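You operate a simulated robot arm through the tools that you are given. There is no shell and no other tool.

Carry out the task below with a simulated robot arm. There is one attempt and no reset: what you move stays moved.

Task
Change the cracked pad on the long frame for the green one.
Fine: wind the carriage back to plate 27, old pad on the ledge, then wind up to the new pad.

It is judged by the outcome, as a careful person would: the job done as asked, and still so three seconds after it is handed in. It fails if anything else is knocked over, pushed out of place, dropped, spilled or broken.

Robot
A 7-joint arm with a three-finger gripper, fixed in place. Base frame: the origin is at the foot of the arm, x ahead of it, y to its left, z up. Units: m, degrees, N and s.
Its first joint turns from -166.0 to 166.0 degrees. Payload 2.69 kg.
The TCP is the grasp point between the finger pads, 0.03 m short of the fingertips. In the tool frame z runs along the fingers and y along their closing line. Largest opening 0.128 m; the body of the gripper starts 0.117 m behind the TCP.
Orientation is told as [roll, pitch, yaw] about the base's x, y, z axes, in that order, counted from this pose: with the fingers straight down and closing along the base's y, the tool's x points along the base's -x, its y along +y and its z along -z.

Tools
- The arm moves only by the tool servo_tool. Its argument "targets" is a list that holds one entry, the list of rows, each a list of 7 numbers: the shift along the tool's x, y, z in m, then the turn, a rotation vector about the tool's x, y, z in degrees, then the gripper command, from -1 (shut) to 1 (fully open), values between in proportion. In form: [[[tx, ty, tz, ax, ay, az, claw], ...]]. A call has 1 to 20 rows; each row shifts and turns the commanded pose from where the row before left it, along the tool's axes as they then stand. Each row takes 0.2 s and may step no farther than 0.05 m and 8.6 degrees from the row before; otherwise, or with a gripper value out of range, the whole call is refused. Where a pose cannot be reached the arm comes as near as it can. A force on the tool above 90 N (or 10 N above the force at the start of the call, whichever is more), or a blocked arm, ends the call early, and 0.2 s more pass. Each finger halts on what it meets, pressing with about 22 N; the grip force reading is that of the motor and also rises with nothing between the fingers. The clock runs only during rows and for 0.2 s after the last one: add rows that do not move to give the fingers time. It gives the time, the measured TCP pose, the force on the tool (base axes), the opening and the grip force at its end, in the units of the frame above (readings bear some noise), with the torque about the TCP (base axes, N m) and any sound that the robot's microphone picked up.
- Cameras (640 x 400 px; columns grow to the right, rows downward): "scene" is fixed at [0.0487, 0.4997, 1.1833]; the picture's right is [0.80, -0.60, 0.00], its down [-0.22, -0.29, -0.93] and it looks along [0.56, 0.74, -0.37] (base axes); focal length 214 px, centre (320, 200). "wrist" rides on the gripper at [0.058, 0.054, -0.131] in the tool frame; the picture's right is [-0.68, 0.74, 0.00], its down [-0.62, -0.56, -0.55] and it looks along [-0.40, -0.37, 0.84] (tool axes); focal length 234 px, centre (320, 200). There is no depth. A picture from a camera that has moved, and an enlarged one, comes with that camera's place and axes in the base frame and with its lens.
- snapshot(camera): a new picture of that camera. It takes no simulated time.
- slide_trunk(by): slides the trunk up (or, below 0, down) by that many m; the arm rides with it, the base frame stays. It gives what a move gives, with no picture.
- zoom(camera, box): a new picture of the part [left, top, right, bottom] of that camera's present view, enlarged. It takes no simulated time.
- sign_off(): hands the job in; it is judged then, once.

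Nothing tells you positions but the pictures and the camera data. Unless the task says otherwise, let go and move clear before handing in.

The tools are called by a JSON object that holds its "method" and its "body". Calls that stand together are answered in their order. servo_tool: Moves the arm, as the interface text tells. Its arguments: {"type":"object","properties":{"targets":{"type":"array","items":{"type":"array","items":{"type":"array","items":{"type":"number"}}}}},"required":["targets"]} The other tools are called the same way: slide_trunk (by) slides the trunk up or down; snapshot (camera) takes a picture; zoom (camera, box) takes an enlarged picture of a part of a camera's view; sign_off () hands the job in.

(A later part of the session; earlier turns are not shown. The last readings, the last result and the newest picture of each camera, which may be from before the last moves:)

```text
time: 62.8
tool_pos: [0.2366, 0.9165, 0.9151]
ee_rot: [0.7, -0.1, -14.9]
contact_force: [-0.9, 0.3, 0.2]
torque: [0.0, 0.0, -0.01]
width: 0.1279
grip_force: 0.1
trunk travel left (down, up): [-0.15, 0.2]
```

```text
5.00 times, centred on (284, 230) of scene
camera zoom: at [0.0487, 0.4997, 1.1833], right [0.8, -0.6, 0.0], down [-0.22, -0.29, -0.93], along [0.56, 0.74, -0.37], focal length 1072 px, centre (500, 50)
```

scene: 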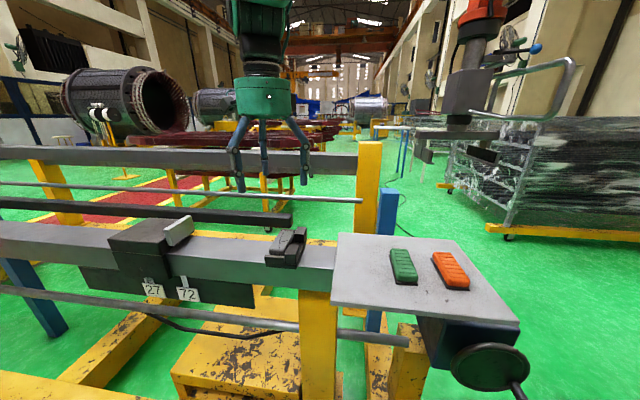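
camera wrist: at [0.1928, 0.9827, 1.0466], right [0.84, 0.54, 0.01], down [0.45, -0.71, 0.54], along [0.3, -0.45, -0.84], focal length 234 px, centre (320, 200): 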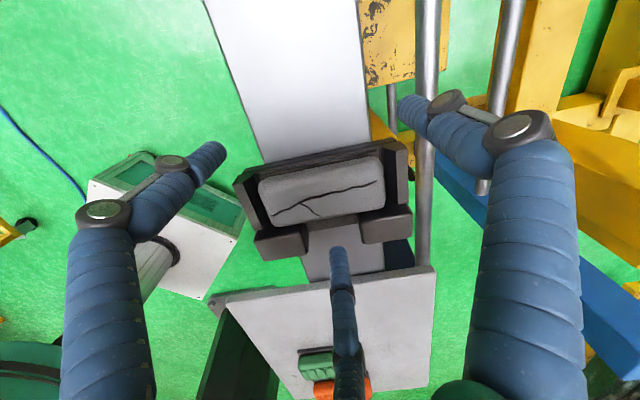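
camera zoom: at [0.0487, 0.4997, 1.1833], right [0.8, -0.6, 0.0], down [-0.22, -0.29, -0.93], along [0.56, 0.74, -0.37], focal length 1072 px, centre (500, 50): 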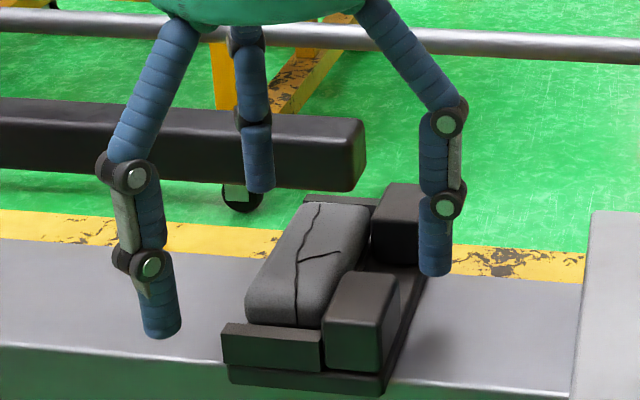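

The pad is centred as intended between the fingers, 11 mm off the hand centre toward the posts. I'll close gently.

{"method": "servo_tool", "body": {"targets": [[[0, 0, 0, 0, 0, 0, 0.5], [0, 0, 0, 0, 0, 0, 0.2], [0, 0, 0, 0, 0, 0, 0], [0, 0, 0, 0, 0, 0, -0.3], [0, 0, 0, 0, 0, 0, -0.6], [0, 0, 0, 0, 0, 0, -1], [0, 0, 0, 0, 0, 0, -1]]]}}

{"method": "snapshot", "body": {"camera": "wrist"}}

{"method": "zoom", "body": {"camera": "scene", "box": [220, 190, 348, 270]}}

```text
time: 64.4
tool_pos: [0.236, 0.9157, 0.9161]
ee_rot: [0.8, 0.0, -14.9]
contact_force: [1.5, -1.6, 1.8]
torque: [-0.06, -0.07, 0.0]
width: 0.057
grip_force: 21.8
trunk travel left (down, up): [-0.15, 0.2]
```

```text
taken
camera wrist: at [0.1929, 0.9825, 1.0471], right [0.84, 0.54, 0.01], down [0.45, -0.71, 0.54], along [0.3, -0.45, -0.84], focal length 234 px, centre (320, 200)
```

wrist: 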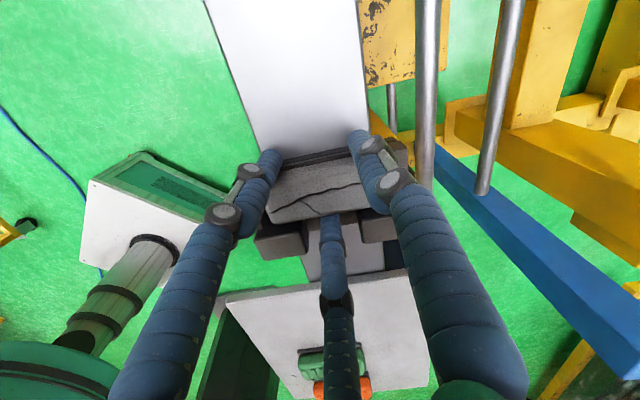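

```text
5.00 times, centred on (284, 230) of scene
camera zoom: at [0.0487, 0.4997, 1.1833], right [0.8, -0.6, 0.0], down [-0.22, -0.29, -0.93], along [0.56, 0.74, -0.37], focal length 1072 px, centre (500, 50)
```

zoom: 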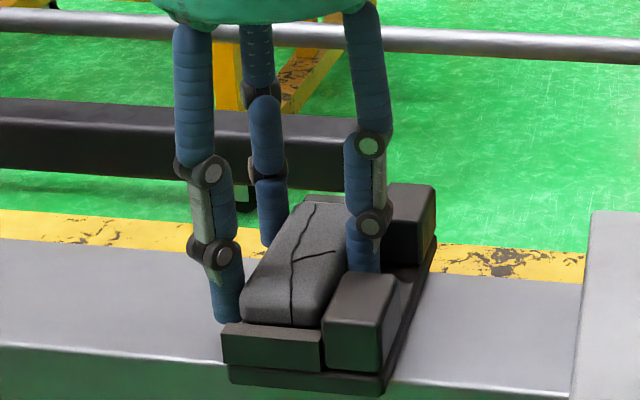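

All three fingers have closed on the pad at 57 mm, as expected. I lift slowly and check that it comes up cleanly.

{"method": "servo_tool", "body": {"targets": [[[0, 0, -0.006, 0, 0, 0, -1], [0, 0, -0.01, 0, 0, 0, -1], [0, 0, -0.012, 0, 0, 0, -1], [0, 0, -0.015, 0, 0, 0, -1], [0, 0, 0, 0, 0, 0, -1]]]}}

{"method": "zoom", "body": {"camera": "scene", "box": [220, 170, 380, 270]}}

{"method": "snapshot", "body": {"camera": "wrist"}}

```text
time: 65.6
tool_pos: [0.2345, 0.9146, 0.9591]
ee_rot: [0.8, 0.0, -15.0]
contact_force: [0.3, -0.7, -0.3]
torque: [0.01, 0.02, -0.01]
width: 0.0568
grip_force: 22.5
trunk travel left (down, up): [-0.15, 0.2]
```

```text
4.00 times, centred on (300, 220) of scene
camera zoom: at [0.0487, 0.4997, 1.1833], right [0.8, -0.6, 0.0], down [-0.22, -0.29, -0.93], along [0.56, 0.74, -0.37], focal length 858 px, centre (400, 120)
```

zoom: 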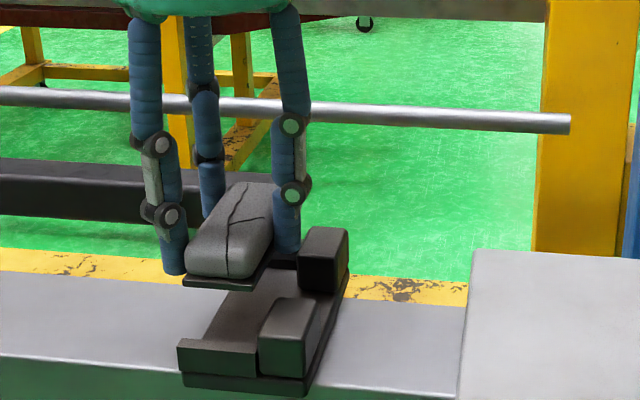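

```text
taken
camera wrist: at [0.1925, 0.982, 1.0898], right [0.84, 0.54, 0.01], down [0.45, -0.71, 0.54], along [0.3, -0.45, -0.84], focal length 234 px, centre (320, 200)
```

wrist: 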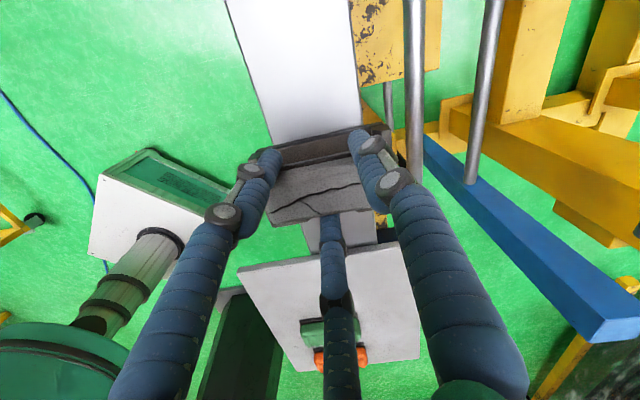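

The pad is lifted cleanly along with its dark backing plate, and the nest is empty. I'll carry it up and over to the free left part of the ledge.

{"method": "servo_tool", "body": {"targets": [[[0, 0, -0.015, 0, 0, 0, -1], [0, 0, -0.02, 0, 0, 0, -1], [-0.02, -0.0083, 0, 0, 0, 0, -1], [-0.028, -0.0116, 0, 0, 0, 0, -1], [-0.028, -0.0116, 0, 0, 0, 0, -1], [-0.028, -0.0116, 0, 0, 0, 0, -1], [-0.028, -0.0116, 0, 0, 0, 0, -1], [-0.027, -0.0113, 0, 0, 0, 0, -1], [0, 0, 0, 0, 0, 0, -1]]]}}

{"method": "snapshot", "body": {"camera": "wrist"}}

{"method": "snapshot", "body": {"camera": "scene"}}

```text
time: 67.6
tool_pos: [0.3724, 0.8106, 0.9932]
ee_rot: [0.9, 0.0, -14.9]
contact_force: [0.6, -0.4, -0.9]
torque: [0.05, 0.02, 0.04]
width: 0.057
grip_force: 22.1
trunk travel left (down, up): [-0.15, 0.2]
```

```text
taken
camera wrist: at [0.33, 0.8769, 1.1247], right [0.84, 0.54, 0.01], down [0.45, -0.71, 0.54], along [0.3, -0.45, -0.84], focal length 234 px, centre (320, 200)
```

wrist: 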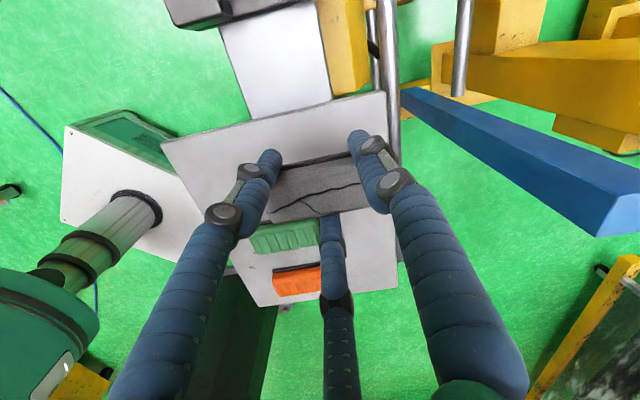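

```text
taken
```

scene: 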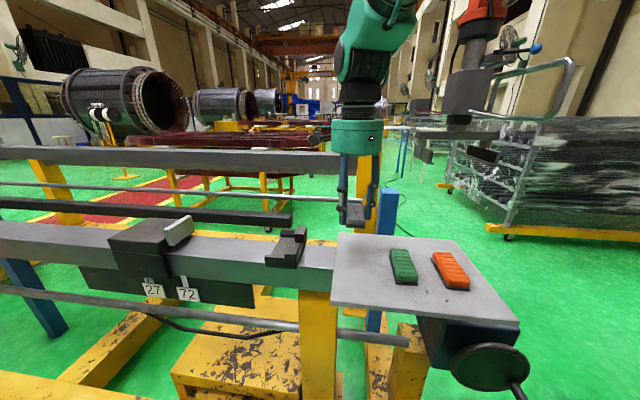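

The hand is over a clear area of the ledge, about 44 mm in from its left edge. I'll lower the pad.

{"method": "servo_tool", "body": {"targets": [[[0, 0, 0.02, 0, 0, 0, -1], [0, 0, 0.02, 0, 0, 0, -1], [0, 0, 0.015, 0, 0, 0, -1], [0, 0, 0.007, 0, 0, 0, -1], [0, 0, 0, 0, 0, 0, -1]]]}}

{"method": "zoom", "body": {"camera": "scene", "box": [320, 190, 448, 270]}}

```text
time: 68.8
tool_pos: [0.3738, 0.8107, 0.9297]
ee_rot: [0.8, 0.0, -14.9]
contact_force: [-0.7, 0.5, -1.2]
torque: [0.01, -0.01, -0.02]
width: 0.0568
grip_force: 21.7
trunk travel left (down, up): [-0.15, 0.2]
```

```text
5.00 times, centred on (384, 230) of scene
camera zoom: at [0.0487, 0.4997, 1.1833], right [0.8, -0.6, 0.0], down [-0.22, -0.29, -0.93], along [0.56, 0.74, -0.37], focal length 1072 px, centre (0, 50)
```

zoom: 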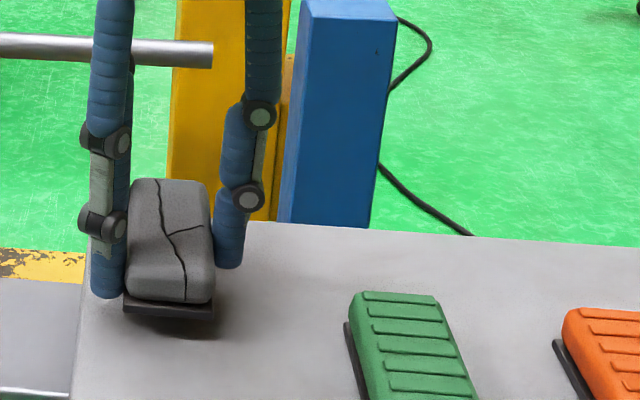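

{"method": "servo_tool", "body": {"targets": [[[0, 0, 0.005, 0, 0, 0, -1], [0, 0, 0.004, 0, 0, 0, -1], [0, 0, 0, 0, 0, 0, -1]]]}}

{"method": "zoom", "body": {"camera": "scene", "box": [320, 190, 448, 270]}}

```text
time: 69.6
tool_pos: [0.3729, 0.8131, 0.9206]
ee_rot: [0.9, -0.1, -15.0]
contact_force: [0.0, 0.0, -0.5]
torque: [-0.01, 0.02, 0.01]
width: 0.057
grip_force: 22.0
trunk travel left (down, up): [-0.15, 0.2]
```

```text
5.00 times, centred on (384, 230) of scene
camera zoom: at [0.0487, 0.4997, 1.1833], right [0.8, -0.6, 0.0], down [-0.22, -0.29, -0.93], along [0.56, 0.74, -0.37], focal length 1072 px, centre (0, 50)
```

zoom: 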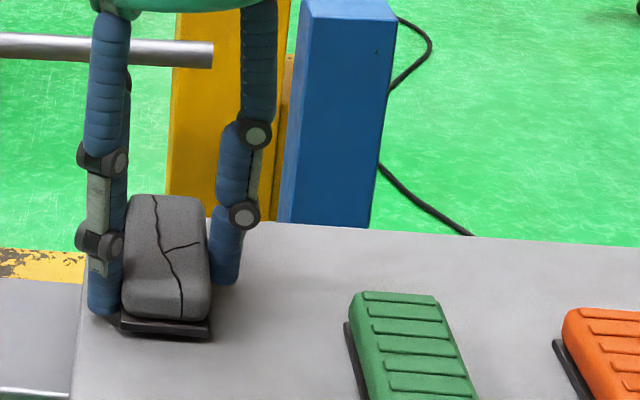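

{"method": "servo_tool", "body": {"targets": [[[0, 0, 0.003, 0, 0, 0, -1], [0, 0, 0, 0, 0, 0, -1]]]}}

{"method": "servo_tool", "body": {"targets": [[[0, 0, 0.002, 0, 0, 0, -1], [0, 0, 0, 0, 0, 0, -1]]]}}

```text
time: 70.2
tool_pos: [0.3757, 0.8118, 0.9176]
ee_rot: [0.8, 0.0, -14.9]
contact_force: [-0.3, 0.0, -0.1]
torque: [-0.01, 0.04, -0.01]
width: 0.0568
grip_force: 22.2
trunk travel left (down, up): [-0.15, 0.2]
```

```text
time: 70.8
tool_pos: [0.3738, 0.8116, 0.9161]
ee_rot: [0.9, 0.1, -14.8]
contact_force: [0.5, -1.6, 1.6]
torque: [-0.13, -0.09, 0.01]
width: 0.0568
grip_force: 21.9
trunk travel left (down, up): [-0.15, 0.2]
```

{"method": "servo_tool", "body": {"targets": [[[0, 0, 0.002, 0, 0, 0, -1], [0, 0, 0, 0, 0, 0, -1]]]}}

{"method": "zoom", "body": {"camera": "scene", "box": [320, 210, 384, 250]}}

```text
time: 71.4
tool_pos: [0.3716, 0.8131, 0.9163]
ee_rot: [1.0, 0.1, -14.9]
contact_force: [0.6, -0.1, 12.4]
torque: [-0.44, -0.09, 0.02]
width: 0.0569
grip_force: 22.0
trunk travel left (down, up): [-0.15, 0.2]
```

```text
10.00 times, centred on (352, 230) of scene
camera zoom: at [0.0487, 0.4997, 1.1833], right [0.8, -0.6, 0.0], down [-0.22, -0.29, -0.93], along [0.56, 0.74, -0.37], focal length 2145 px, centre (0, -100)
```

zoom: 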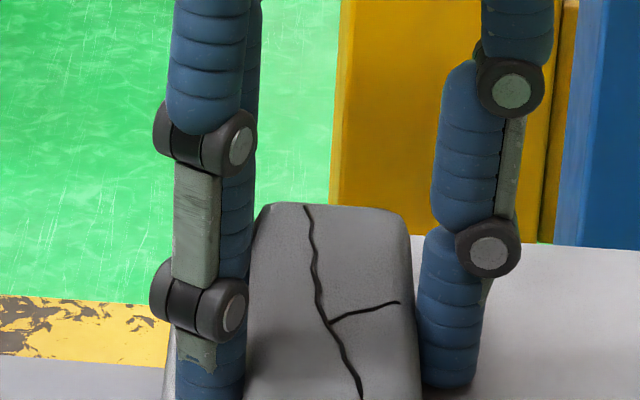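

The pad is seated on the ledge (12 N reading). I release by opening partway, then rise straight up.

{"method": "servo_tool", "body": {"targets": [[[0, 0, 0, 0, 0, 0, 0.1], [0, 0, 0, 0, 0, 0, 0.3], [0, 0, 0, 0, 0, 0, 0.3], [0, 0, 0, 0, 0, 0, 0.3]]]}}

{"method": "snapshot", "body": {"camera": "wrist"}}

```text
time: 72.4
tool_pos: [0.373, 0.8107, 0.9169]
ee_rot: [0.9, 0.0, -14.9]
contact_force: [-0.1, 0.4, 0.3]
torque: [-0.01, -0.01, 0.01]
width: 0.0833
grip_force: 0.0
trunk travel left (down, up): [-0.15, 0.2]
```

```text
taken
camera wrist: at [0.3295, 0.8774, 1.0462], right [0.84, 0.54, 0.01], down [0.45, -0.71, 0.54], along [0.3, -0.45, -0.84], focal length 234 px, centre (320, 200)
```

wrist: 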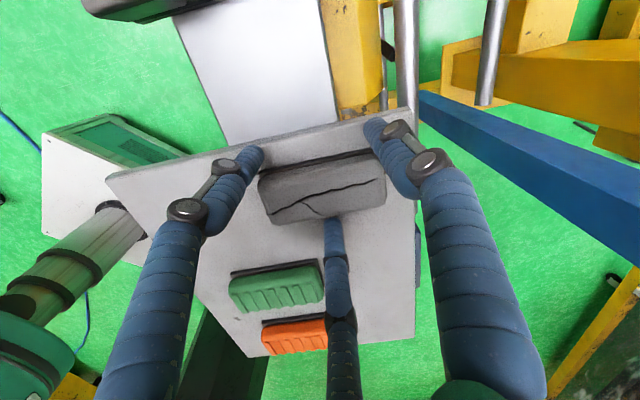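

{"method": "servo_tool", "body": {"targets": [[[0, 0, -0.01, 0, 0, 0, 0.3], [0, 0, -0.03, 0, 0, 0, 0.3], [0, 0, -0.04, 0, 0, 0, 1], [0, 0, -0.04, 0, 0, 0, 1], [0, 0, 0, 0, 0, 0, 1]]]}}

{"method": "snapshot", "body": {"camera": "wrist"}}

{"method": "zoom", "body": {"camera": "scene", "box": [310, 210, 500, 330]}}

```text
time: 73.6
tool_pos: [0.3731, 0.809, 1.0372]
ee_rot: [0.8, 0.1, -14.9]
contact_force: [-0.3, -0.3, 1.1]
torque: [0.02, 0.03, -0.01]
width: 0.1281
grip_force: 0.1
trunk travel left (down, up): [-0.15, 0.2]
```

```text
taken
camera wrist: at [0.3301, 0.8765, 1.1671], right [0.84, 0.54, 0.01], down [0.45, -0.71, 0.54], along [0.3, -0.45, -0.84], focal length 234 px, centre (320, 200)
```

wrist: 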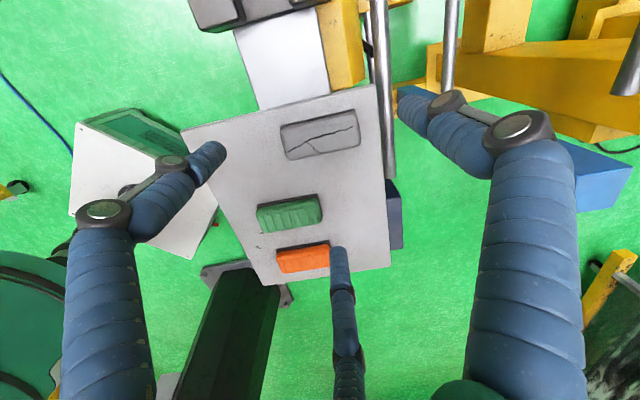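

```text
3.33 times, centred on (405, 270) of scene
camera zoom: at [0.0487, 0.4997, 1.1833], right [0.8, -0.6, 0.0], down [-0.22, -0.29, -0.93], along [0.56, 0.74, -0.37], focal length 715 px, centre (37, -33)
```

zoom: 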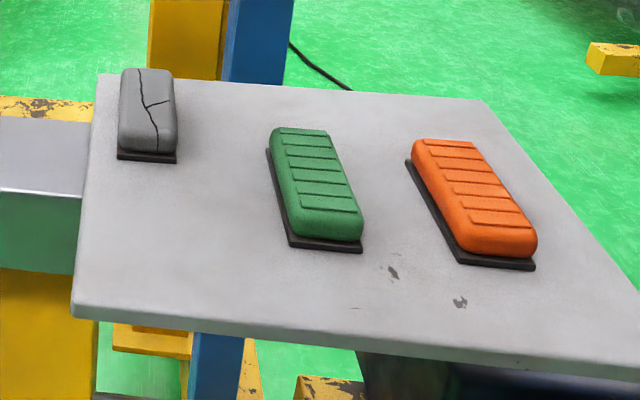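

The old pad sits squarely on the ledge, clear of the others. Next I measure the green pad.

{"method": "zoom", "body": {"camera": "wrist", "box": [240, 90, 400, 290]}}

```text
2.00 times, centred on (320, 190) of wrist
camera zoom: at [0.3301, 0.8765, 1.1671], right [0.84, 0.54, 0.01], down [0.45, -0.71, 0.54], along [0.3, -0.45, -0.84], focal length 468 px, centre (320, 220)
```

zoom: 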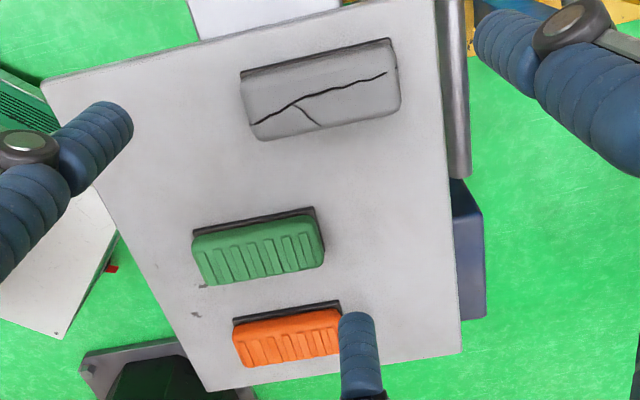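

{"method": "servo_tool", "body": {"targets": [[[-0.0158, -0.0353, 0, 0, 0, 0, 1], [-0.0158, -0.0353, 0, 0, 0, 0, 1], [-0.0158, -0.0353, 0.02, 0, 0, 0, 1], [0, 0, 0.03, 0, 0, 0, 1], [0, 0, 0, 0, 0, 0, 1]]]}}

{"method": "snapshot", "body": {"camera": "wrist"}}

{"method": "zoom", "body": {"camera": "wrist", "box": [230, 80, 420, 260]}}

```text
time: 74.8
tool_pos: [0.3916, 0.6971, 0.983]
ee_rot: [0.8, 0.0, -14.9]
contact_force: [0.2, 0.5, -1.0]
torque: [-0.04, 0.03, 0.02]
width: 0.1281
grip_force: 0.1
trunk travel left (down, up): [-0.15, 0.2]
```

```text
taken
camera wrist: at [0.3485, 0.7633, 1.1128], right [0.84, 0.54, 0.01], down [0.45, -0.71, 0.54], along [0.3, -0.45, -0.84], focal length 234 px, centre (320, 200)
```

wrist: 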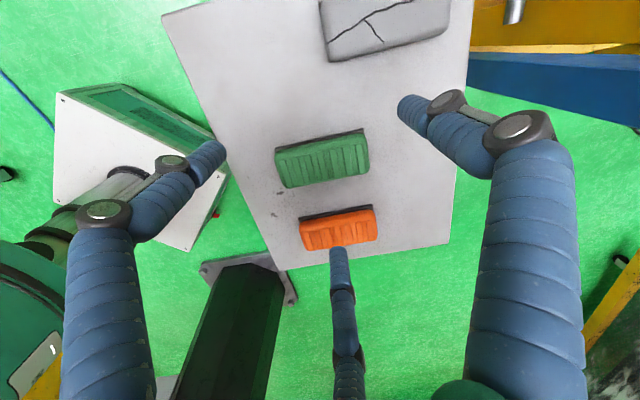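

```text
2.22 times, centred on (325, 170) of wrist
camera zoom: at [0.3485, 0.7633, 1.1128], right [0.84, 0.54, 0.01], down [0.45, -0.71, 0.54], along [0.3, -0.45, -0.84], focal length 520 px, centre (309, 267)
```

zoom: 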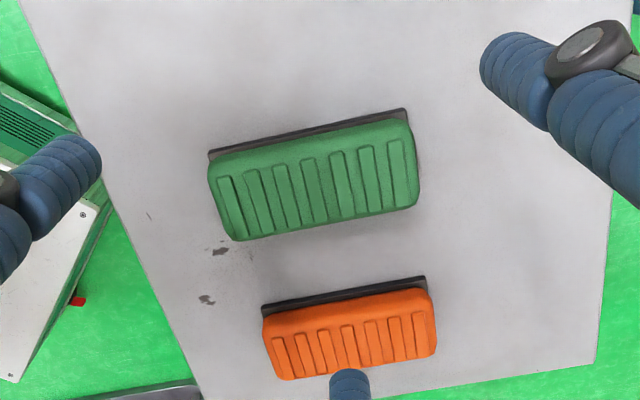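

The green pad is parallel with the frame and nearly centred. The orange pad is close by, so I'll narrow the opening to about 100 mm before descending.

{"method": "servo_tool", "body": {"targets": [[[-0.003, -0.0009, 0, 0, 0, 0, 0.5625], [0, 0, 0.02, 0, 0, 0, 0.5625], [0, 0, 0.02, 0, 0, 0, 0.5625], [0, 0, 0.013, 0, 0, 0, 0.5625], [0, 0, 0, 0, 0, 0, 0.5625]]]}}

{"method": "snapshot", "body": {"camera": "wrist"}}

{"method": "zoom", "body": {"camera": "scene", "box": [340, 200, 500, 300]}}

```text
time: 76.0
tool_pos: [0.3957, 0.6949, 0.93]
ee_rot: [0.9, 0.1, -14.9]
contact_force: [-1.1, -0.7, -0.3]
torque: [0.0, -0.01, 0.01]
width: 0.0999
grip_force: 0.1
trunk travel left (down, up): [-0.15, 0.2]
```

```text
taken
camera wrist: at [0.3512, 0.762, 1.0611], right [0.84, 0.54, 0.01], down [0.45, -0.71, 0.54], along [0.3, -0.45, -0.84], focal length 234 px, centre (320, 200)
```

wrist: 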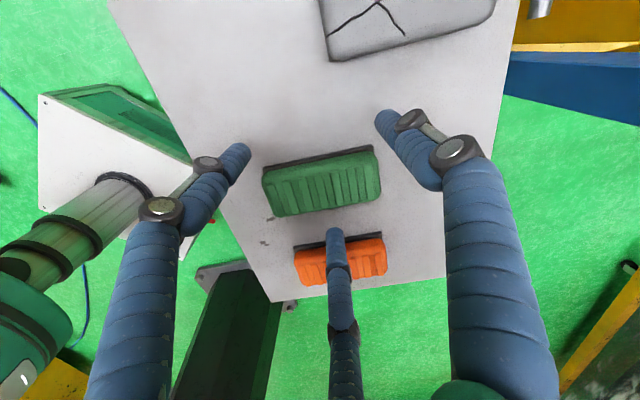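

```text
4.00 times, centred on (420, 250) of scene
camera zoom: at [0.0487, 0.4997, 1.1833], right [0.8, -0.6, 0.0], down [-0.22, -0.29, -0.93], along [0.56, 0.74, -0.37], focal length 858 px, centre (-80, 0)
```

zoom: 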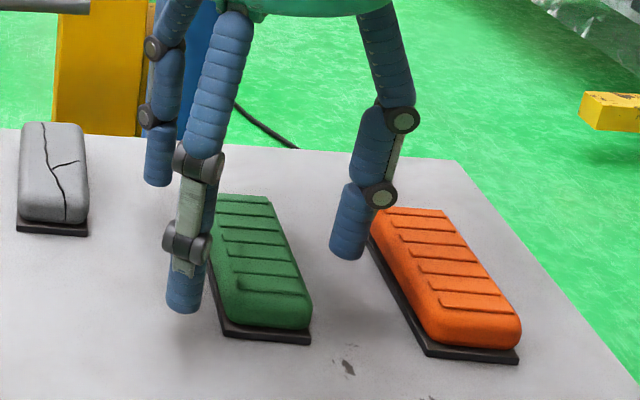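

{"method": "servo_tool", "body": {"targets": [[[0.0017, 0.001, 0.007, 0, 0, 0, 0.5625], [0, 0, 0.006, 0, 0, 0, 0.5625], [0, 0, 0, 0, 0, 0, 0.5625]]]}}

{"method": "snapshot", "body": {"camera": "wrist"}}

{"method": "zoom", "body": {"camera": "scene", "box": [340, 200, 500, 300]}}

```text
time: 76.8
tool_pos: [0.3931, 0.6982, 0.9178]
ee_rot: [0.8, 0.0, -14.9]
contact_force: [0.3, 0.3, 0.5]
torque: [-0.04, -0.02, -0.01]
width: 0.1001
grip_force: 0.0
trunk travel left (down, up): [-0.15, 0.2]
```

```text
taken
camera wrist: at [0.3494, 0.7634, 1.0481], right [0.84, 0.54, 0.01], down [0.45, -0.71, 0.54], along [0.3, -0.45, -0.84], focal length 234 px, centre (320, 200)
```

wrist: 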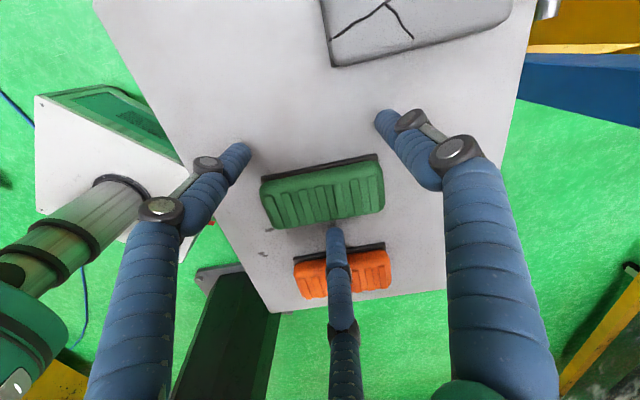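

```text
4.00 times, centred on (420, 250) of scene
camera zoom: at [0.0487, 0.4997, 1.1833], right [0.8, -0.6, 0.0], down [-0.22, -0.29, -0.93], along [0.56, 0.74, -0.37], focal length 858 px, centre (-80, 0)
```

zoom: 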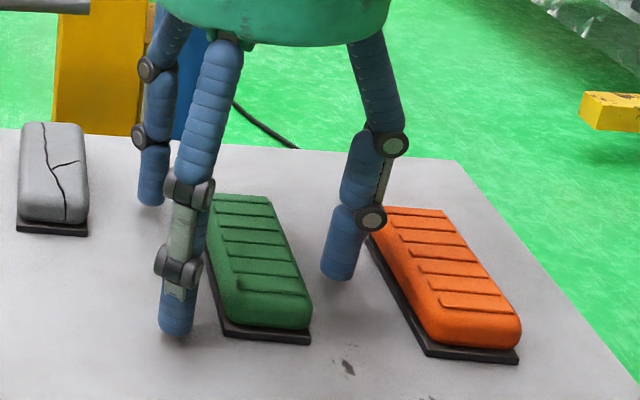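

Fingers are around the green pad and clear of the orange one. I'll close gently.

{"method": "servo_tool", "body": {"targets": [[[0, 0, 0, 0, 0, 0, 0.3], [0, 0, 0, 0, 0, 0, 0.1], [0, 0, 0, 0, 0, 0, -0.2], [0, 0, 0, 0, 0, 0, -0.5], [0, 0, 0, 0, 0, 0, -1], [0, 0, 0, 0, 0, 0, -1]]]}}

{"method": "snapshot", "body": {"camera": "wrist"}}

{"method": "zoom", "body": {"camera": "scene", "box": [340, 200, 500, 300]}}

```text
time: 78.2
tool_pos: [0.3934, 0.6968, 0.9178]
ee_rot: [0.9, 0.0, -14.8]
contact_force: [0.8, -0.7, 2.5]
torque: [-0.07, -0.05, 0.05]
width: 0.0569
grip_force: 22.1
trunk travel left (down, up): [-0.15, 0.2]
```

```text
taken
camera wrist: at [0.3494, 0.7632, 1.0483], right [0.84, 0.54, 0.01], down [0.45, -0.71, 0.54], along [0.3, -0.45, -0.84], focal length 234 px, centre (320, 200)
```

wrist: 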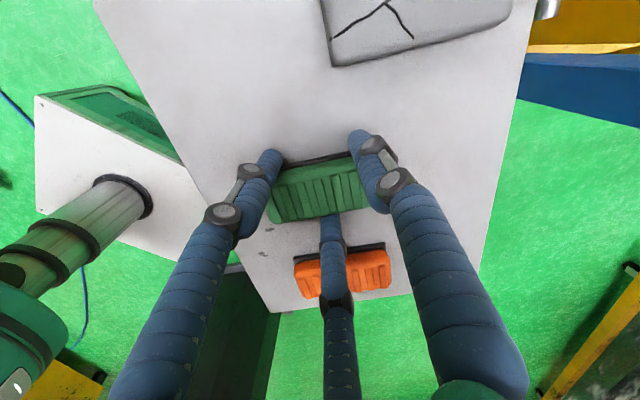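

```text
4.00 times, centred on (420, 250) of scene
camera zoom: at [0.0487, 0.4997, 1.1833], right [0.8, -0.6, 0.0], down [-0.22, -0.29, -0.93], along [0.56, 0.74, -0.37], focal length 858 px, centre (-80, 0)
```

zoom: 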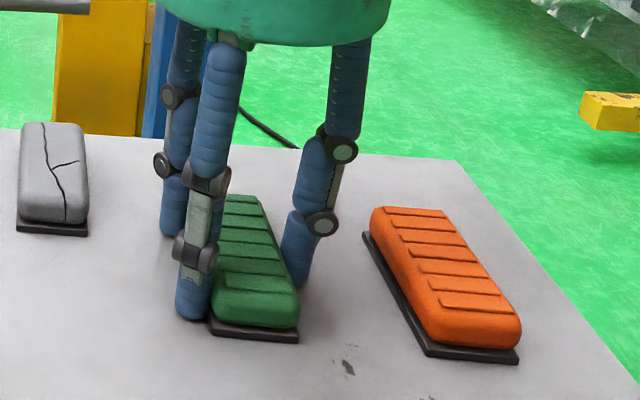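

The grip closed at 57 mm, the same as on the old pad, so the hold is equivalent. I lift, then carry the green pad over to the nest.

{"method": "servo_tool", "body": {"targets": [[[0, 0, -0.006, 0, 0, 0, -1], [0, 0, -0.014, 0, 0, 0, -1], [0, 0, -0.03, 0, 0, 0, -1], [0, 0, -0.035, 0, 0, 0, -1], [0, 0, 0, 0, 0, 0, -1]]]}}

{"method": "snapshot", "body": {"camera": "scene"}}

{"method": "snapshot", "body": {"camera": "wrist"}}

```text
time: 79.4
tool_pos: [0.3937, 0.6958, 1.0016]
ee_rot: [0.8, 0.0, -14.9]
contact_force: [0.5, 0.2, 0.7]
torque: [0.06, -0.04, -0.02]
width: 0.0566
grip_force: 21.8
trunk travel left (down, up): [-0.15, 0.2]
```

```text
taken
```

scene: 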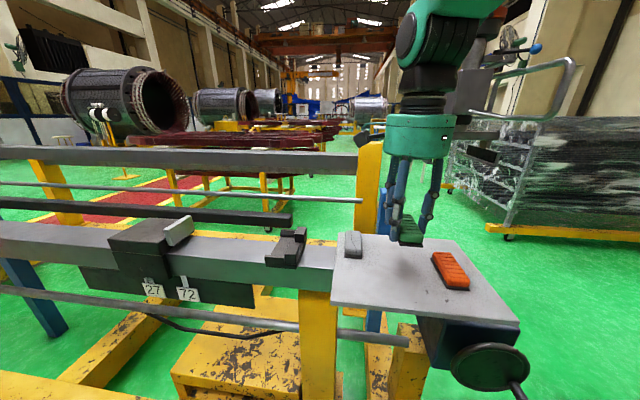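

```text
taken
camera wrist: at [0.3492, 0.7621, 1.1338], right [0.84, 0.54, 0.01], down [0.45, -0.71, 0.54], along [0.3, -0.45, -0.84], focal length 234 px, centre (320, 200)
```

wrist: 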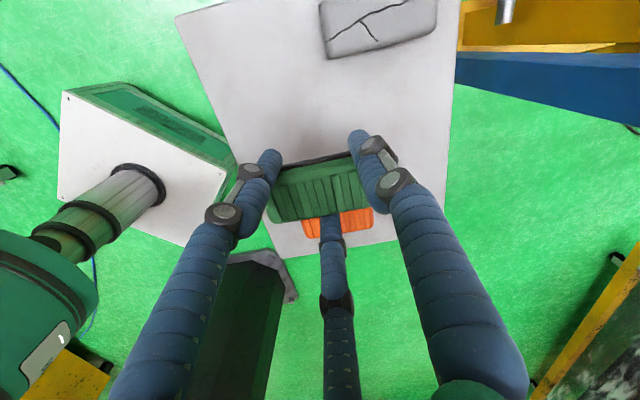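

{"method": "servo_tool", "body": {"targets": [[[0.02, 0.0165, 0, 0, 0, 0, -1], [0.03, 0.0247, 0, 0, 0, 0, -1], [0.03, 0.0247, 0, 0, 0, 0, -1], [0.03, 0.0247, 0, 0, 0, 0, -1], [0.03, 0.0247, 0, 0, 0, 0, -1], [0.03, 0.0247, 0, 0, 0, 0, -1], [0.025, 0.0206, 0, 0, 0, 0, -1], [0.0152, 0.0125, 0, 0, 0, 0, -1], [0, 0, 0, 0, 0, 0, -1]]]}}

{"method": "snapshot", "body": {"camera": "wrist"}}

{"method": "zoom", "body": {"camera": "scene", "box": [220, 170, 380, 270]}}

```text
time: 81.4
tool_pos: [0.2329, 0.9196, 1.0046]
ee_rot: [0.8, 0.0, -14.8]
contact_force: [0.2, 0.0, -1.0]
torque: [-0.01, -0.02, 0.01]
width: 0.0568
grip_force: 22.0
trunk travel left (down, up): [-0.15, 0.2]
```

```text
taken
camera wrist: at [0.1902, 0.9845, 1.136], right [0.84, 0.54, 0.01], down [0.45, -0.71, 0.54], along [0.3, -0.45, -0.84], focal length 234 px, centre (320, 200)
```

wrist: 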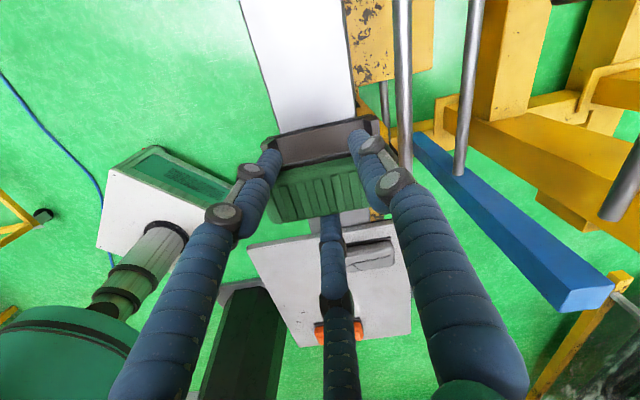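

```text
4.00 times, centred on (300, 220) of scene
camera zoom: at [0.0487, 0.4997, 1.1833], right [0.8, -0.6, 0.0], down [-0.22, -0.29, -0.93], along [0.56, 0.74, -0.37], focal length 858 px, centre (400, 120)
```

zoom: 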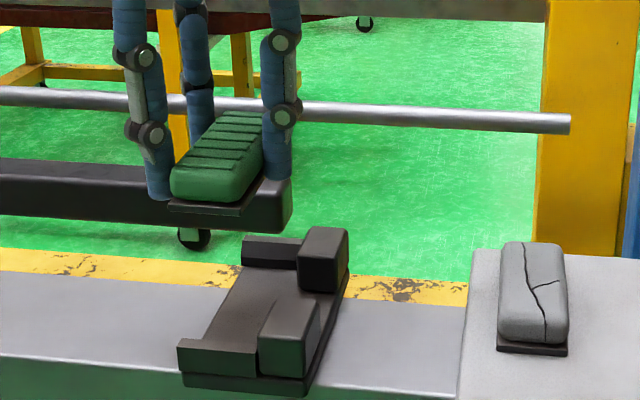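

{"method": "servo_tool", "body": {"targets": [[[-0.0029, -0.0017, 0.015, 0, 0, 0, -1], [0, 0, 0.015, 0, 0, 0, -1], [0, 0, 0.0146, 0, 0, 0, -1], [0, 0, 0, 0, 0, 0, -1]]]}}

{"method": "snapshot", "body": {"camera": "wrist"}}

{"method": "zoom", "body": {"camera": "scene", "box": [220, 170, 380, 270]}}

{"method": "zoom", "body": {"camera": "wrist", "box": [240, 110, 420, 250]}}

```text
time: 82.4
tool_pos: [0.2364, 0.9139, 0.9603]
ee_rot: [0.8, 0.0, -14.9]
contact_force: [0.1, -0.1, -0.8]
torque: [-0.03, -0.01, -0.02]
width: 0.0569
grip_force: 22.1
trunk travel left (down, up): [-0.15, 0.2]
```

```text
taken
camera wrist: at [0.1934, 0.9808, 1.0907], right [0.84, 0.54, 0.01], down [0.45, -0.71, 0.54], along [0.3, -0.45, -0.84], focal length 234 px, centre (320, 200)
```

wrist: 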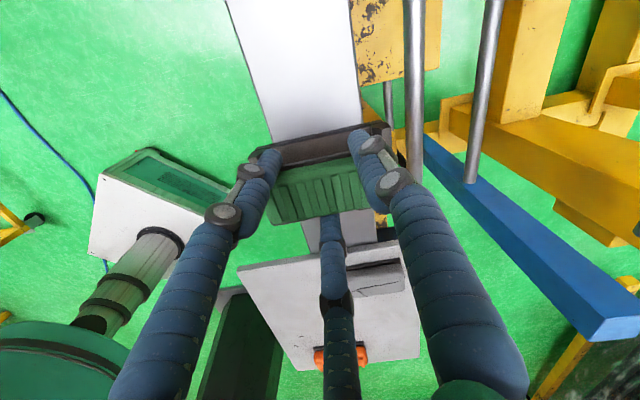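

```text
4.00 times, centred on (300, 220) of scene
camera zoom: at [0.0487, 0.4997, 1.1833], right [0.8, -0.6, 0.0], down [-0.22, -0.29, -0.93], along [0.56, 0.74, -0.37], focal length 858 px, centre (400, 120)
```

zoom: 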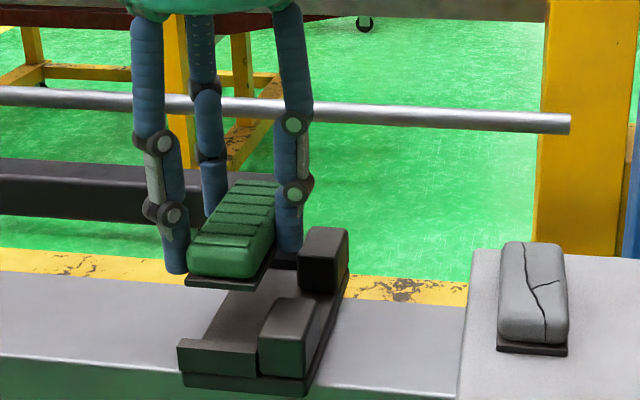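

```text
2.86 times, centred on (330, 180) of wrist
camera zoom: at [0.1934, 0.9808, 1.0907], right [0.84, 0.54, 0.01], down [0.45, -0.71, 0.54], along [0.3, -0.45, -0.84], focal length 669 px, centre (291, 257)
```

zoom: 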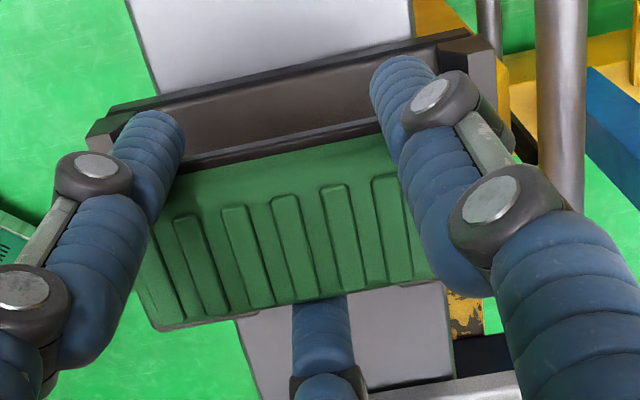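

{"method": "zoom", "body": {"camera": "wrist", "box": [265, 135, 365, 225]}}

{"method": "zoom", "body": {"camera": "scene", "box": [256, 205, 320, 270]}}

```text
4.44 times, centred on (315, 180) of wrist
camera zoom: at [0.1934, 0.9808, 1.0907], right [0.84, 0.54, 0.01], down [0.45, -0.71, 0.54], along [0.3, -0.45, -0.84], focal length 1041 px, centre (342, 289)
```

zoom: 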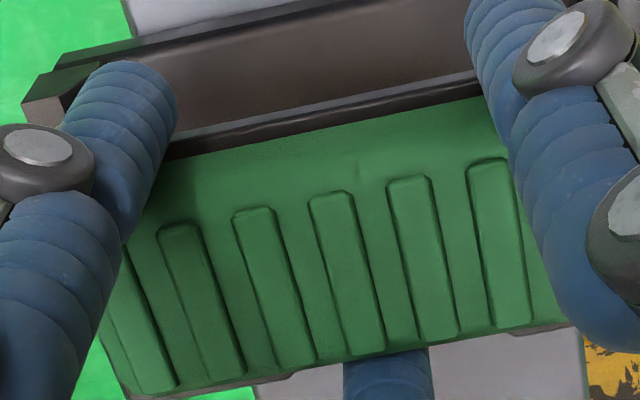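

```text
6.15 times, centred on (288, 238) of scene
camera zoom: at [0.0487, 0.4997, 1.1833], right [0.8, -0.6, 0.0], down [-0.22, -0.29, -0.93], along [0.56, 0.74, -0.37], focal length 1320 px, centre (517, -31)
```

zoom: 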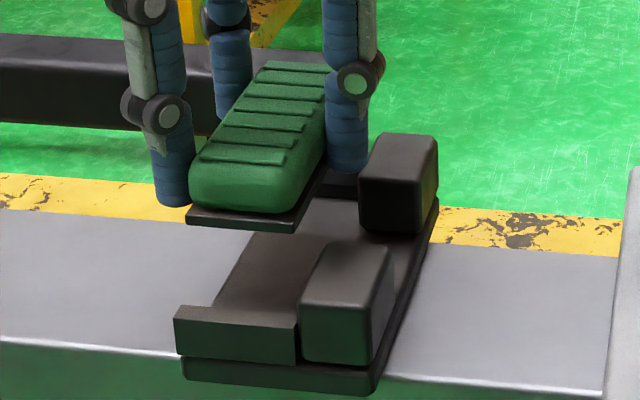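

By the wrist view, the pad sits about 3–4 mm too far toward the robot relative to the nest. I'll correct that, lower to just above the lips, and look again.

{"method": "servo_tool", "body": {"targets": [[[0.0009, 0.0045, 0.006, 0, 0, 0, -1], [0, 0, 0.01, 0, 0, 0, -1], [0, 0, 0.006, 0, 0, 0, -1], [0, 0, 0, 0, 0, 0, -1]]]}}

{"method": "zoom", "body": {"camera": "wrist", "box": [240, 110, 420, 250]}}

{"method": "zoom", "body": {"camera": "scene", "box": [256, 205, 320, 270]}}

```text
time: 83.4
tool_pos: [0.2366, 0.9206, 0.9375]
ee_rot: [0.8, 0.0, -14.9]
contact_force: [0.0, 0.0, -0.8]
torque: [0.01, 0.02, 0.01]
width: 0.0569
grip_force: 22.6
trunk travel left (down, up): [-0.15, 0.2]
```

```text
2.86 times, centred on (330, 180) of wrist
camera zoom: at [0.1934, 0.9858, 1.069], right [0.84, 0.54, 0.01], down [0.45, -0.71, 0.54], along [0.3, -0.45, -0.84], focal length 669 px, centre (291, 257)
```

zoom: 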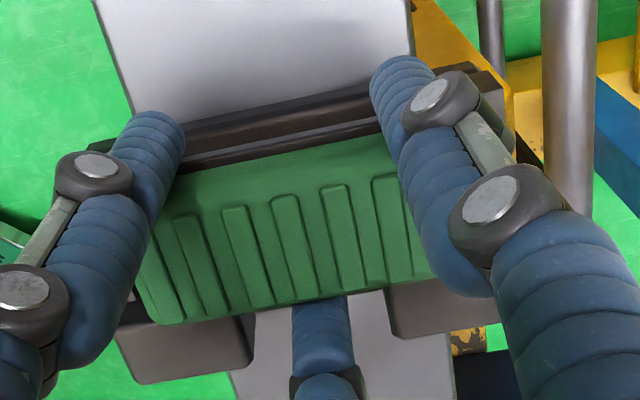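

```text
6.15 times, centred on (288, 238) of scene
camera zoom: at [0.0487, 0.4997, 1.1833], right [0.8, -0.6, 0.0], down [-0.22, -0.29, -0.93], along [0.56, 0.74, -0.37], focal length 1320 px, centre (517, -31)
```

zoom: 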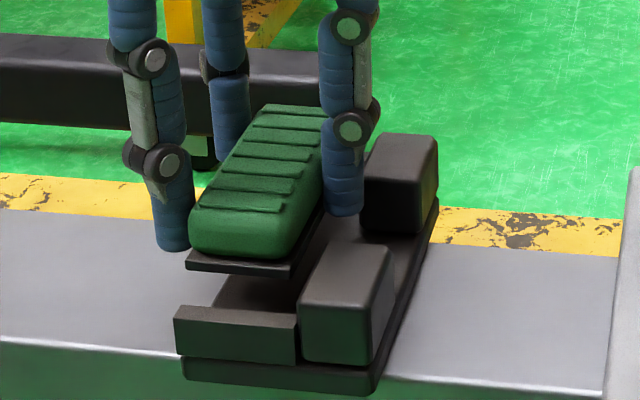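

The wrist view now shows the pad centred on the post gap within about 1 mm. I'll take one more close scene view to verify alignment with the lips before lowering.

{"method": "zoom", "body": {"camera": "scene", "box": [264, 215, 312, 265]}}

{"method": "snapshot", "body": {"camera": "wrist"}}

```text
8.00 times, centred on (288, 240) of scene
camera zoom: at [0.0487, 0.4997, 1.1833], right [0.8, -0.6, 0.0], down [-0.22, -0.29, -0.93], along [0.56, 0.74, -0.37], focal length 1716 px, centre (576, -120)
```

zoom: 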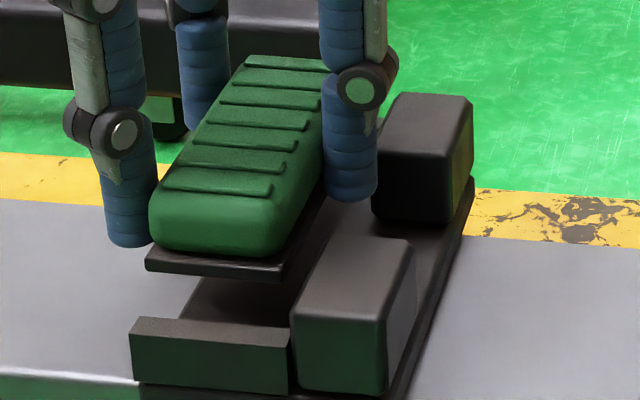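

```text
taken
camera wrist: at [0.1934, 0.9858, 1.069], right [0.84, 0.54, 0.01], down [0.45, -0.71, 0.54], along [0.3, -0.45, -0.84], focal length 234 px, centre (320, 200)
```

wrist: 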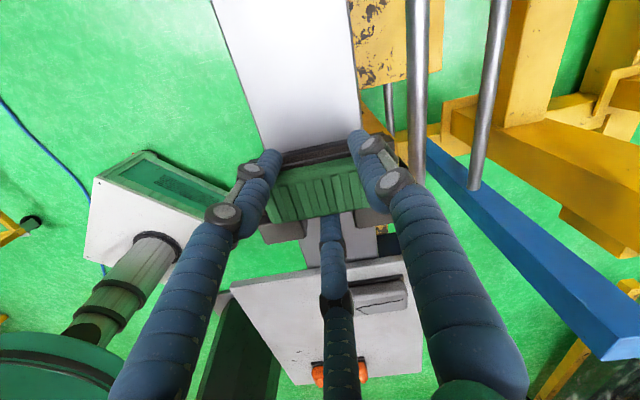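

Compared with where the old pad sat, the green pad is about 3 mm clear of the posts and 1–2 mm off along the nest. I'll trim that and lower in small steps, checking force.

{"method": "servo_tool", "body": {"targets": [[[-0.0003, -0.0015, 0.004, 0, 0, 0, -1], [0, 0, 0.004, 0, 0, 0, -1], [0, 0, 0, 0, 0, 0, -1]]]}}

{"method": "zoom", "body": {"camera": "scene", "box": [264, 215, 312, 265]}}

```text
time: 84.2
tool_pos: [0.2383, 0.9175, 0.9298]
ee_rot: [0.8, 0.0, -14.8]
contact_force: [-0.1, -0.8, -1.4]
torque: [0.01, 0.03, -0.01]
width: 0.0566
grip_force: 22.3
trunk travel left (down, up): [-0.15, 0.2]
```

```text
8.00 times, centred on (288, 240) of scene
camera zoom: at [0.0487, 0.4997, 1.1833], right [0.8, -0.6, 0.0], down [-0.22, -0.29, -0.93], along [0.56, 0.74, -0.37], focal length 1716 px, centre (576, -120)
```

zoom: 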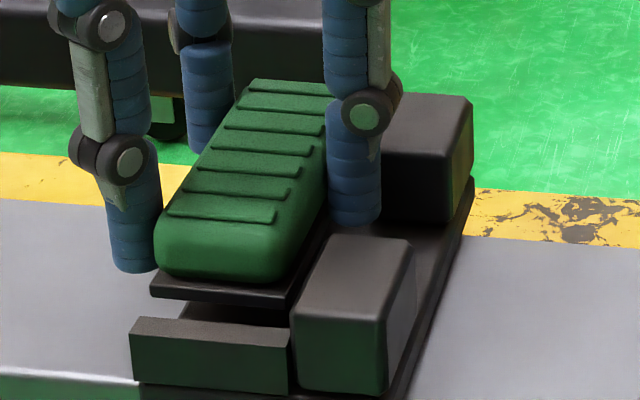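

{"method": "servo_tool", "body": {"targets": [[[0, -0.0005, 0.003, 0, 0, 0, -1], [0, 0, 0.003, 0, 0, 0, -1], [0, 0, 0, 0, 0, 0, -1]]]}}

{"method": "zoom", "body": {"camera": "scene", "box": [264, 215, 312, 265]}}

```text
time: 85.0
tool_pos: [0.2359, 0.9186, 0.9245]
ee_rot: [0.7, 0.0, -14.9]
contact_force: [0.3, -0.1, 0.0]
torque: [0.0, 0.02, -0.03]
width: 0.0568
grip_force: 22.4
trunk travel left (down, up): [-0.15, 0.2]
```

```text
8.00 times, centred on (288, 240) of scene
camera zoom: at [0.0487, 0.4997, 1.1833], right [0.8, -0.6, 0.0], down [-0.22, -0.29, -0.93], along [0.56, 0.74, -0.37], focal length 1716 px, centre (576, -120)
```

zoom: 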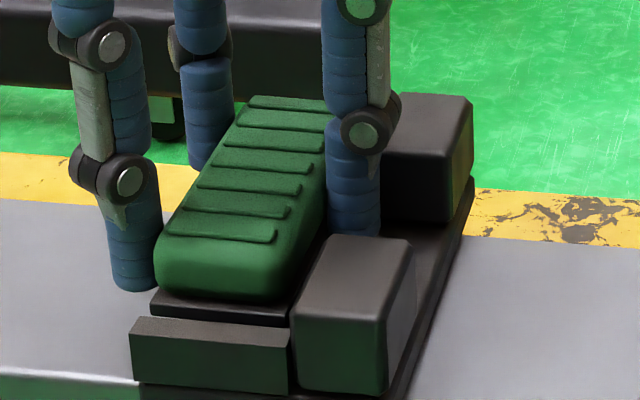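

{"method": "servo_tool", "body": {"targets": [[[0, 0, 0.003, 0, 0, 0, -1], [0, 0, 0, 0, 0, 0, -1]]]}}

{"method": "servo_tool", "body": {"targets": [[[0, 0, 0.002, 0, 0, 0, -1], [0, 0, 0, 0, 0, 0, -1]]]}}

{"method": "zoom", "body": {"camera": "scene", "box": [264, 215, 312, 265]}}

```text
time: 85.6
tool_pos: [0.2368, 0.9181, 0.9212]
ee_rot: [0.9, 0.0, -14.9]
contact_force: [0.2, -0.3, -0.9]
torque: [0.02, 0.01, 0.0]
width: 0.0566
grip_force: 22.2
trunk travel left (down, up): [-0.15, 0.2]
```

```text
time: 86.2
tool_pos: [0.2366, 0.9177, 0.9184]
ee_rot: [0.8, 0.0, -14.9]
contact_force: [-0.5, 0.8, -0.5]
torque: [0.02, -0.02, 0.02]
width: 0.0567
grip_force: 21.9
trunk travel left (down, up): [-0.15, 0.2]
```

```text
8.00 times, centred on (288, 240) of scene
camera zoom: at [0.0487, 0.4997, 1.1833], right [0.8, -0.6, 0.0], down [-0.22, -0.29, -0.93], along [0.56, 0.74, -0.37], focal length 1716 px, centre (576, -120)
```

zoom: 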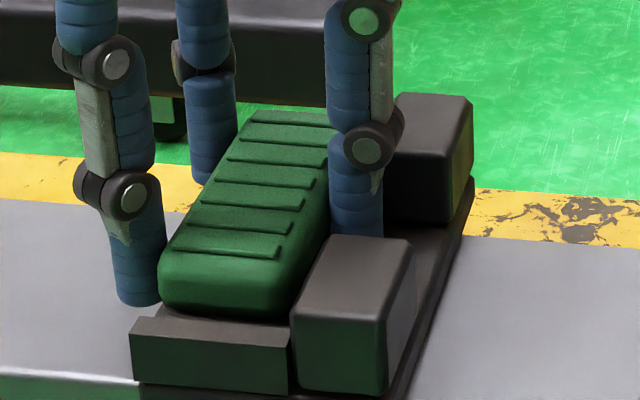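

The backing has gone down inside the lips with no contact force, so the fit is good. A few more small steps until it touches the nest floor.

{"method": "servo_tool", "body": {"targets": [[[0, 0, 0.002, 0, 0, 0, -1], [0, 0, 0, 0, 0, 0, -1]]]}}

{"method": "servo_tool", "body": {"targets": [[[0, 0, 0.0015, 0, 0, 0, -1], [0, 0, 0, 0, 0, 0, -1]]]}}

```text
time: 86.8
tool_pos: [0.237, 0.9183, 0.9166]
ee_rot: [0.8, 0.1, -15.0]
contact_force: [-0.3, -0.3, 0.1]
torque: [0.0, 0.0, -0.01]
width: 0.0569
grip_force: 22.2
trunk travel left (down, up): [-0.15, 0.2]
```

```text
time: 87.4
tool_pos: [0.2373, 0.9181, 0.917]
ee_rot: [1.0, 0.1, -14.9]
contact_force: [-1.5, -1.9, 3.7]
torque: [-0.18, -0.04, -0.06]
width: 0.0567
grip_force: 22.2
trunk travel left (down, up): [-0.15, 0.2]
```

{"method": "servo_tool", "body": {"targets": [[[0, 0, 0.001, 0, 0, 0, -1], [0, 0, 0, 0, 0, 0, -1]]]}}

{"method": "servo_tool", "body": {"targets": [[[0, 0, 0, 0, 0, 0, 0], [0, 0, 0, 0, 0, 0, 0.2], [0, 0, 0, 0, 0, 0, 0.5], [0, 0, 0, 0, 0, 0, 0.5], [0, 0, 0, 0, 0, 0, 0.5]]]}}

{"method": "snapshot", "body": {"camera": "wrist"}}

{"method": "zoom", "body": {"camera": "scene", "box": [264, 215, 312, 265]}}

```text
time: 88.0
tool_pos: [0.2371, 0.9184, 0.9166]
ee_rot: [0.8, 0.1, -14.8]
contact_force: [2.3, -3.6, 9.9]
torque: [-0.43, -0.16, -0.03]
width: 0.0568
grip_force: 21.6
trunk travel left (down, up): [-0.15, 0.2]
```

```text
time: 89.2
tool_pos: [0.2375, 0.9176, 0.9138]
ee_rot: [0.8, 0.1, -14.9]
contact_force: [0.2, 0.9, 0.1]
torque: [0.0, 0.01, 0.01]
width: 0.0961
grip_force: 0.0
trunk travel left (down, up): [-0.15, 0.2]
```

```text
taken
camera wrist: at [0.1935, 0.9846, 1.0458], right [0.84, 0.54, 0.01], down [0.45, -0.71, 0.54], along [0.3, -0.45, -0.84], focal length 234 px, centre (320, 200)
```

wrist: 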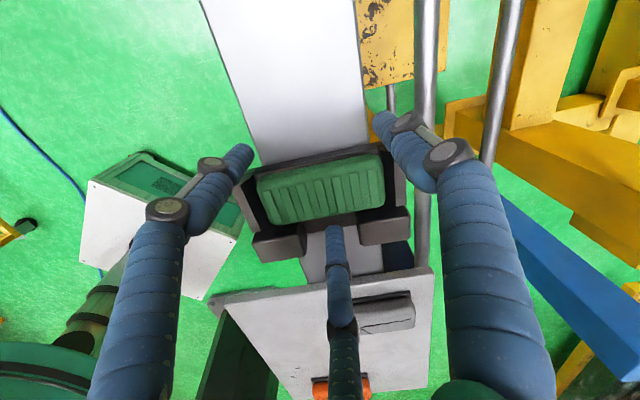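

```text
8.00 times, centred on (288, 240) of scene
camera zoom: at [0.0487, 0.4997, 1.1833], right [0.8, -0.6, 0.0], down [-0.22, -0.29, -0.93], along [0.56, 0.74, -0.37], focal length 1716 px, centre (576, -120)
```

zoom: 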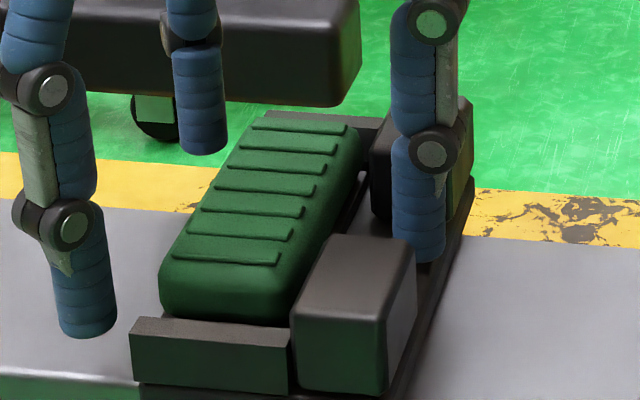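

The green pad is seated flat in the nest between the lips and posts. I lift the hand straight up and check.

{"method": "servo_tool", "body": {"targets": [[[0, 0, -0.01, 0, 0, 0, 0.5], [0, 0, -0.025, 0, 0, 0, 0.5], [0, 0, -0.04, 0, 0, 0, 0.5], [0, 0, -0.045, 0, 0, 0, 0.5], [0, 0, -0.03, 0, 0, 0, 0.5], [0, 0, 0, 0, 0, 0, 0.5]]]}}

{"method": "zoom", "body": {"camera": "wrist", "box": [260, 80, 390, 190]}}

{"method": "zoom", "body": {"camera": "scene", "box": [120, 200, 340, 330]}}

```text
time: 90.6
tool_pos: [0.2364, 0.9161, 1.0636]
ee_rot: [0.8, 0.0, -14.9]
contact_force: [0.2, 0.1, -0.7]
torque: [0.01, -0.02, -0.02]
width: 0.096
grip_force: 0.1
trunk travel left (down, up): [-0.15, 0.2]
```

```text
3.64 times, centred on (325, 135) of wrist
camera zoom: at [0.1931, 0.9832, 1.1953], right [0.84, 0.54, 0.01], down [0.45, -0.71, 0.54], along [0.3, -0.45, -0.84], focal length 852 px, centre (302, 436)
```

zoom: 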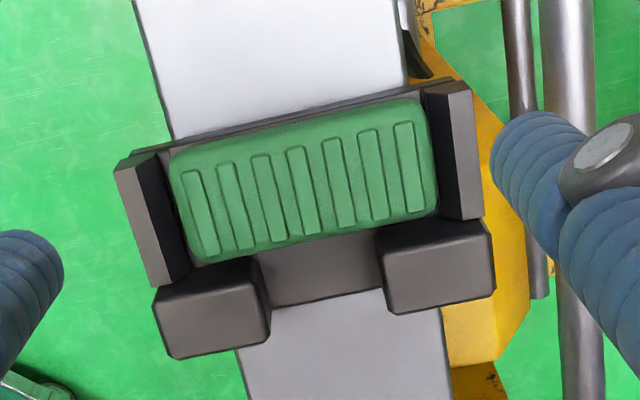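

```text
2.91 times, centred on (230, 265) of scene
camera zoom: at [0.0487, 0.4997, 1.1833], right [0.8, -0.6, 0.0], down [-0.22, -0.29, -0.93], along [0.56, 0.74, -0.37], focal length 624 px, centre (582, 11)
```

zoom: 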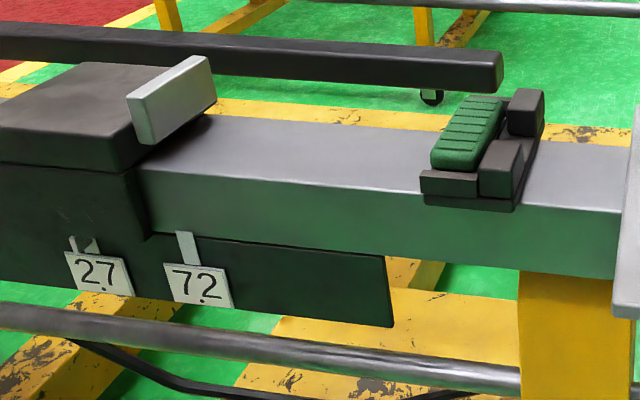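

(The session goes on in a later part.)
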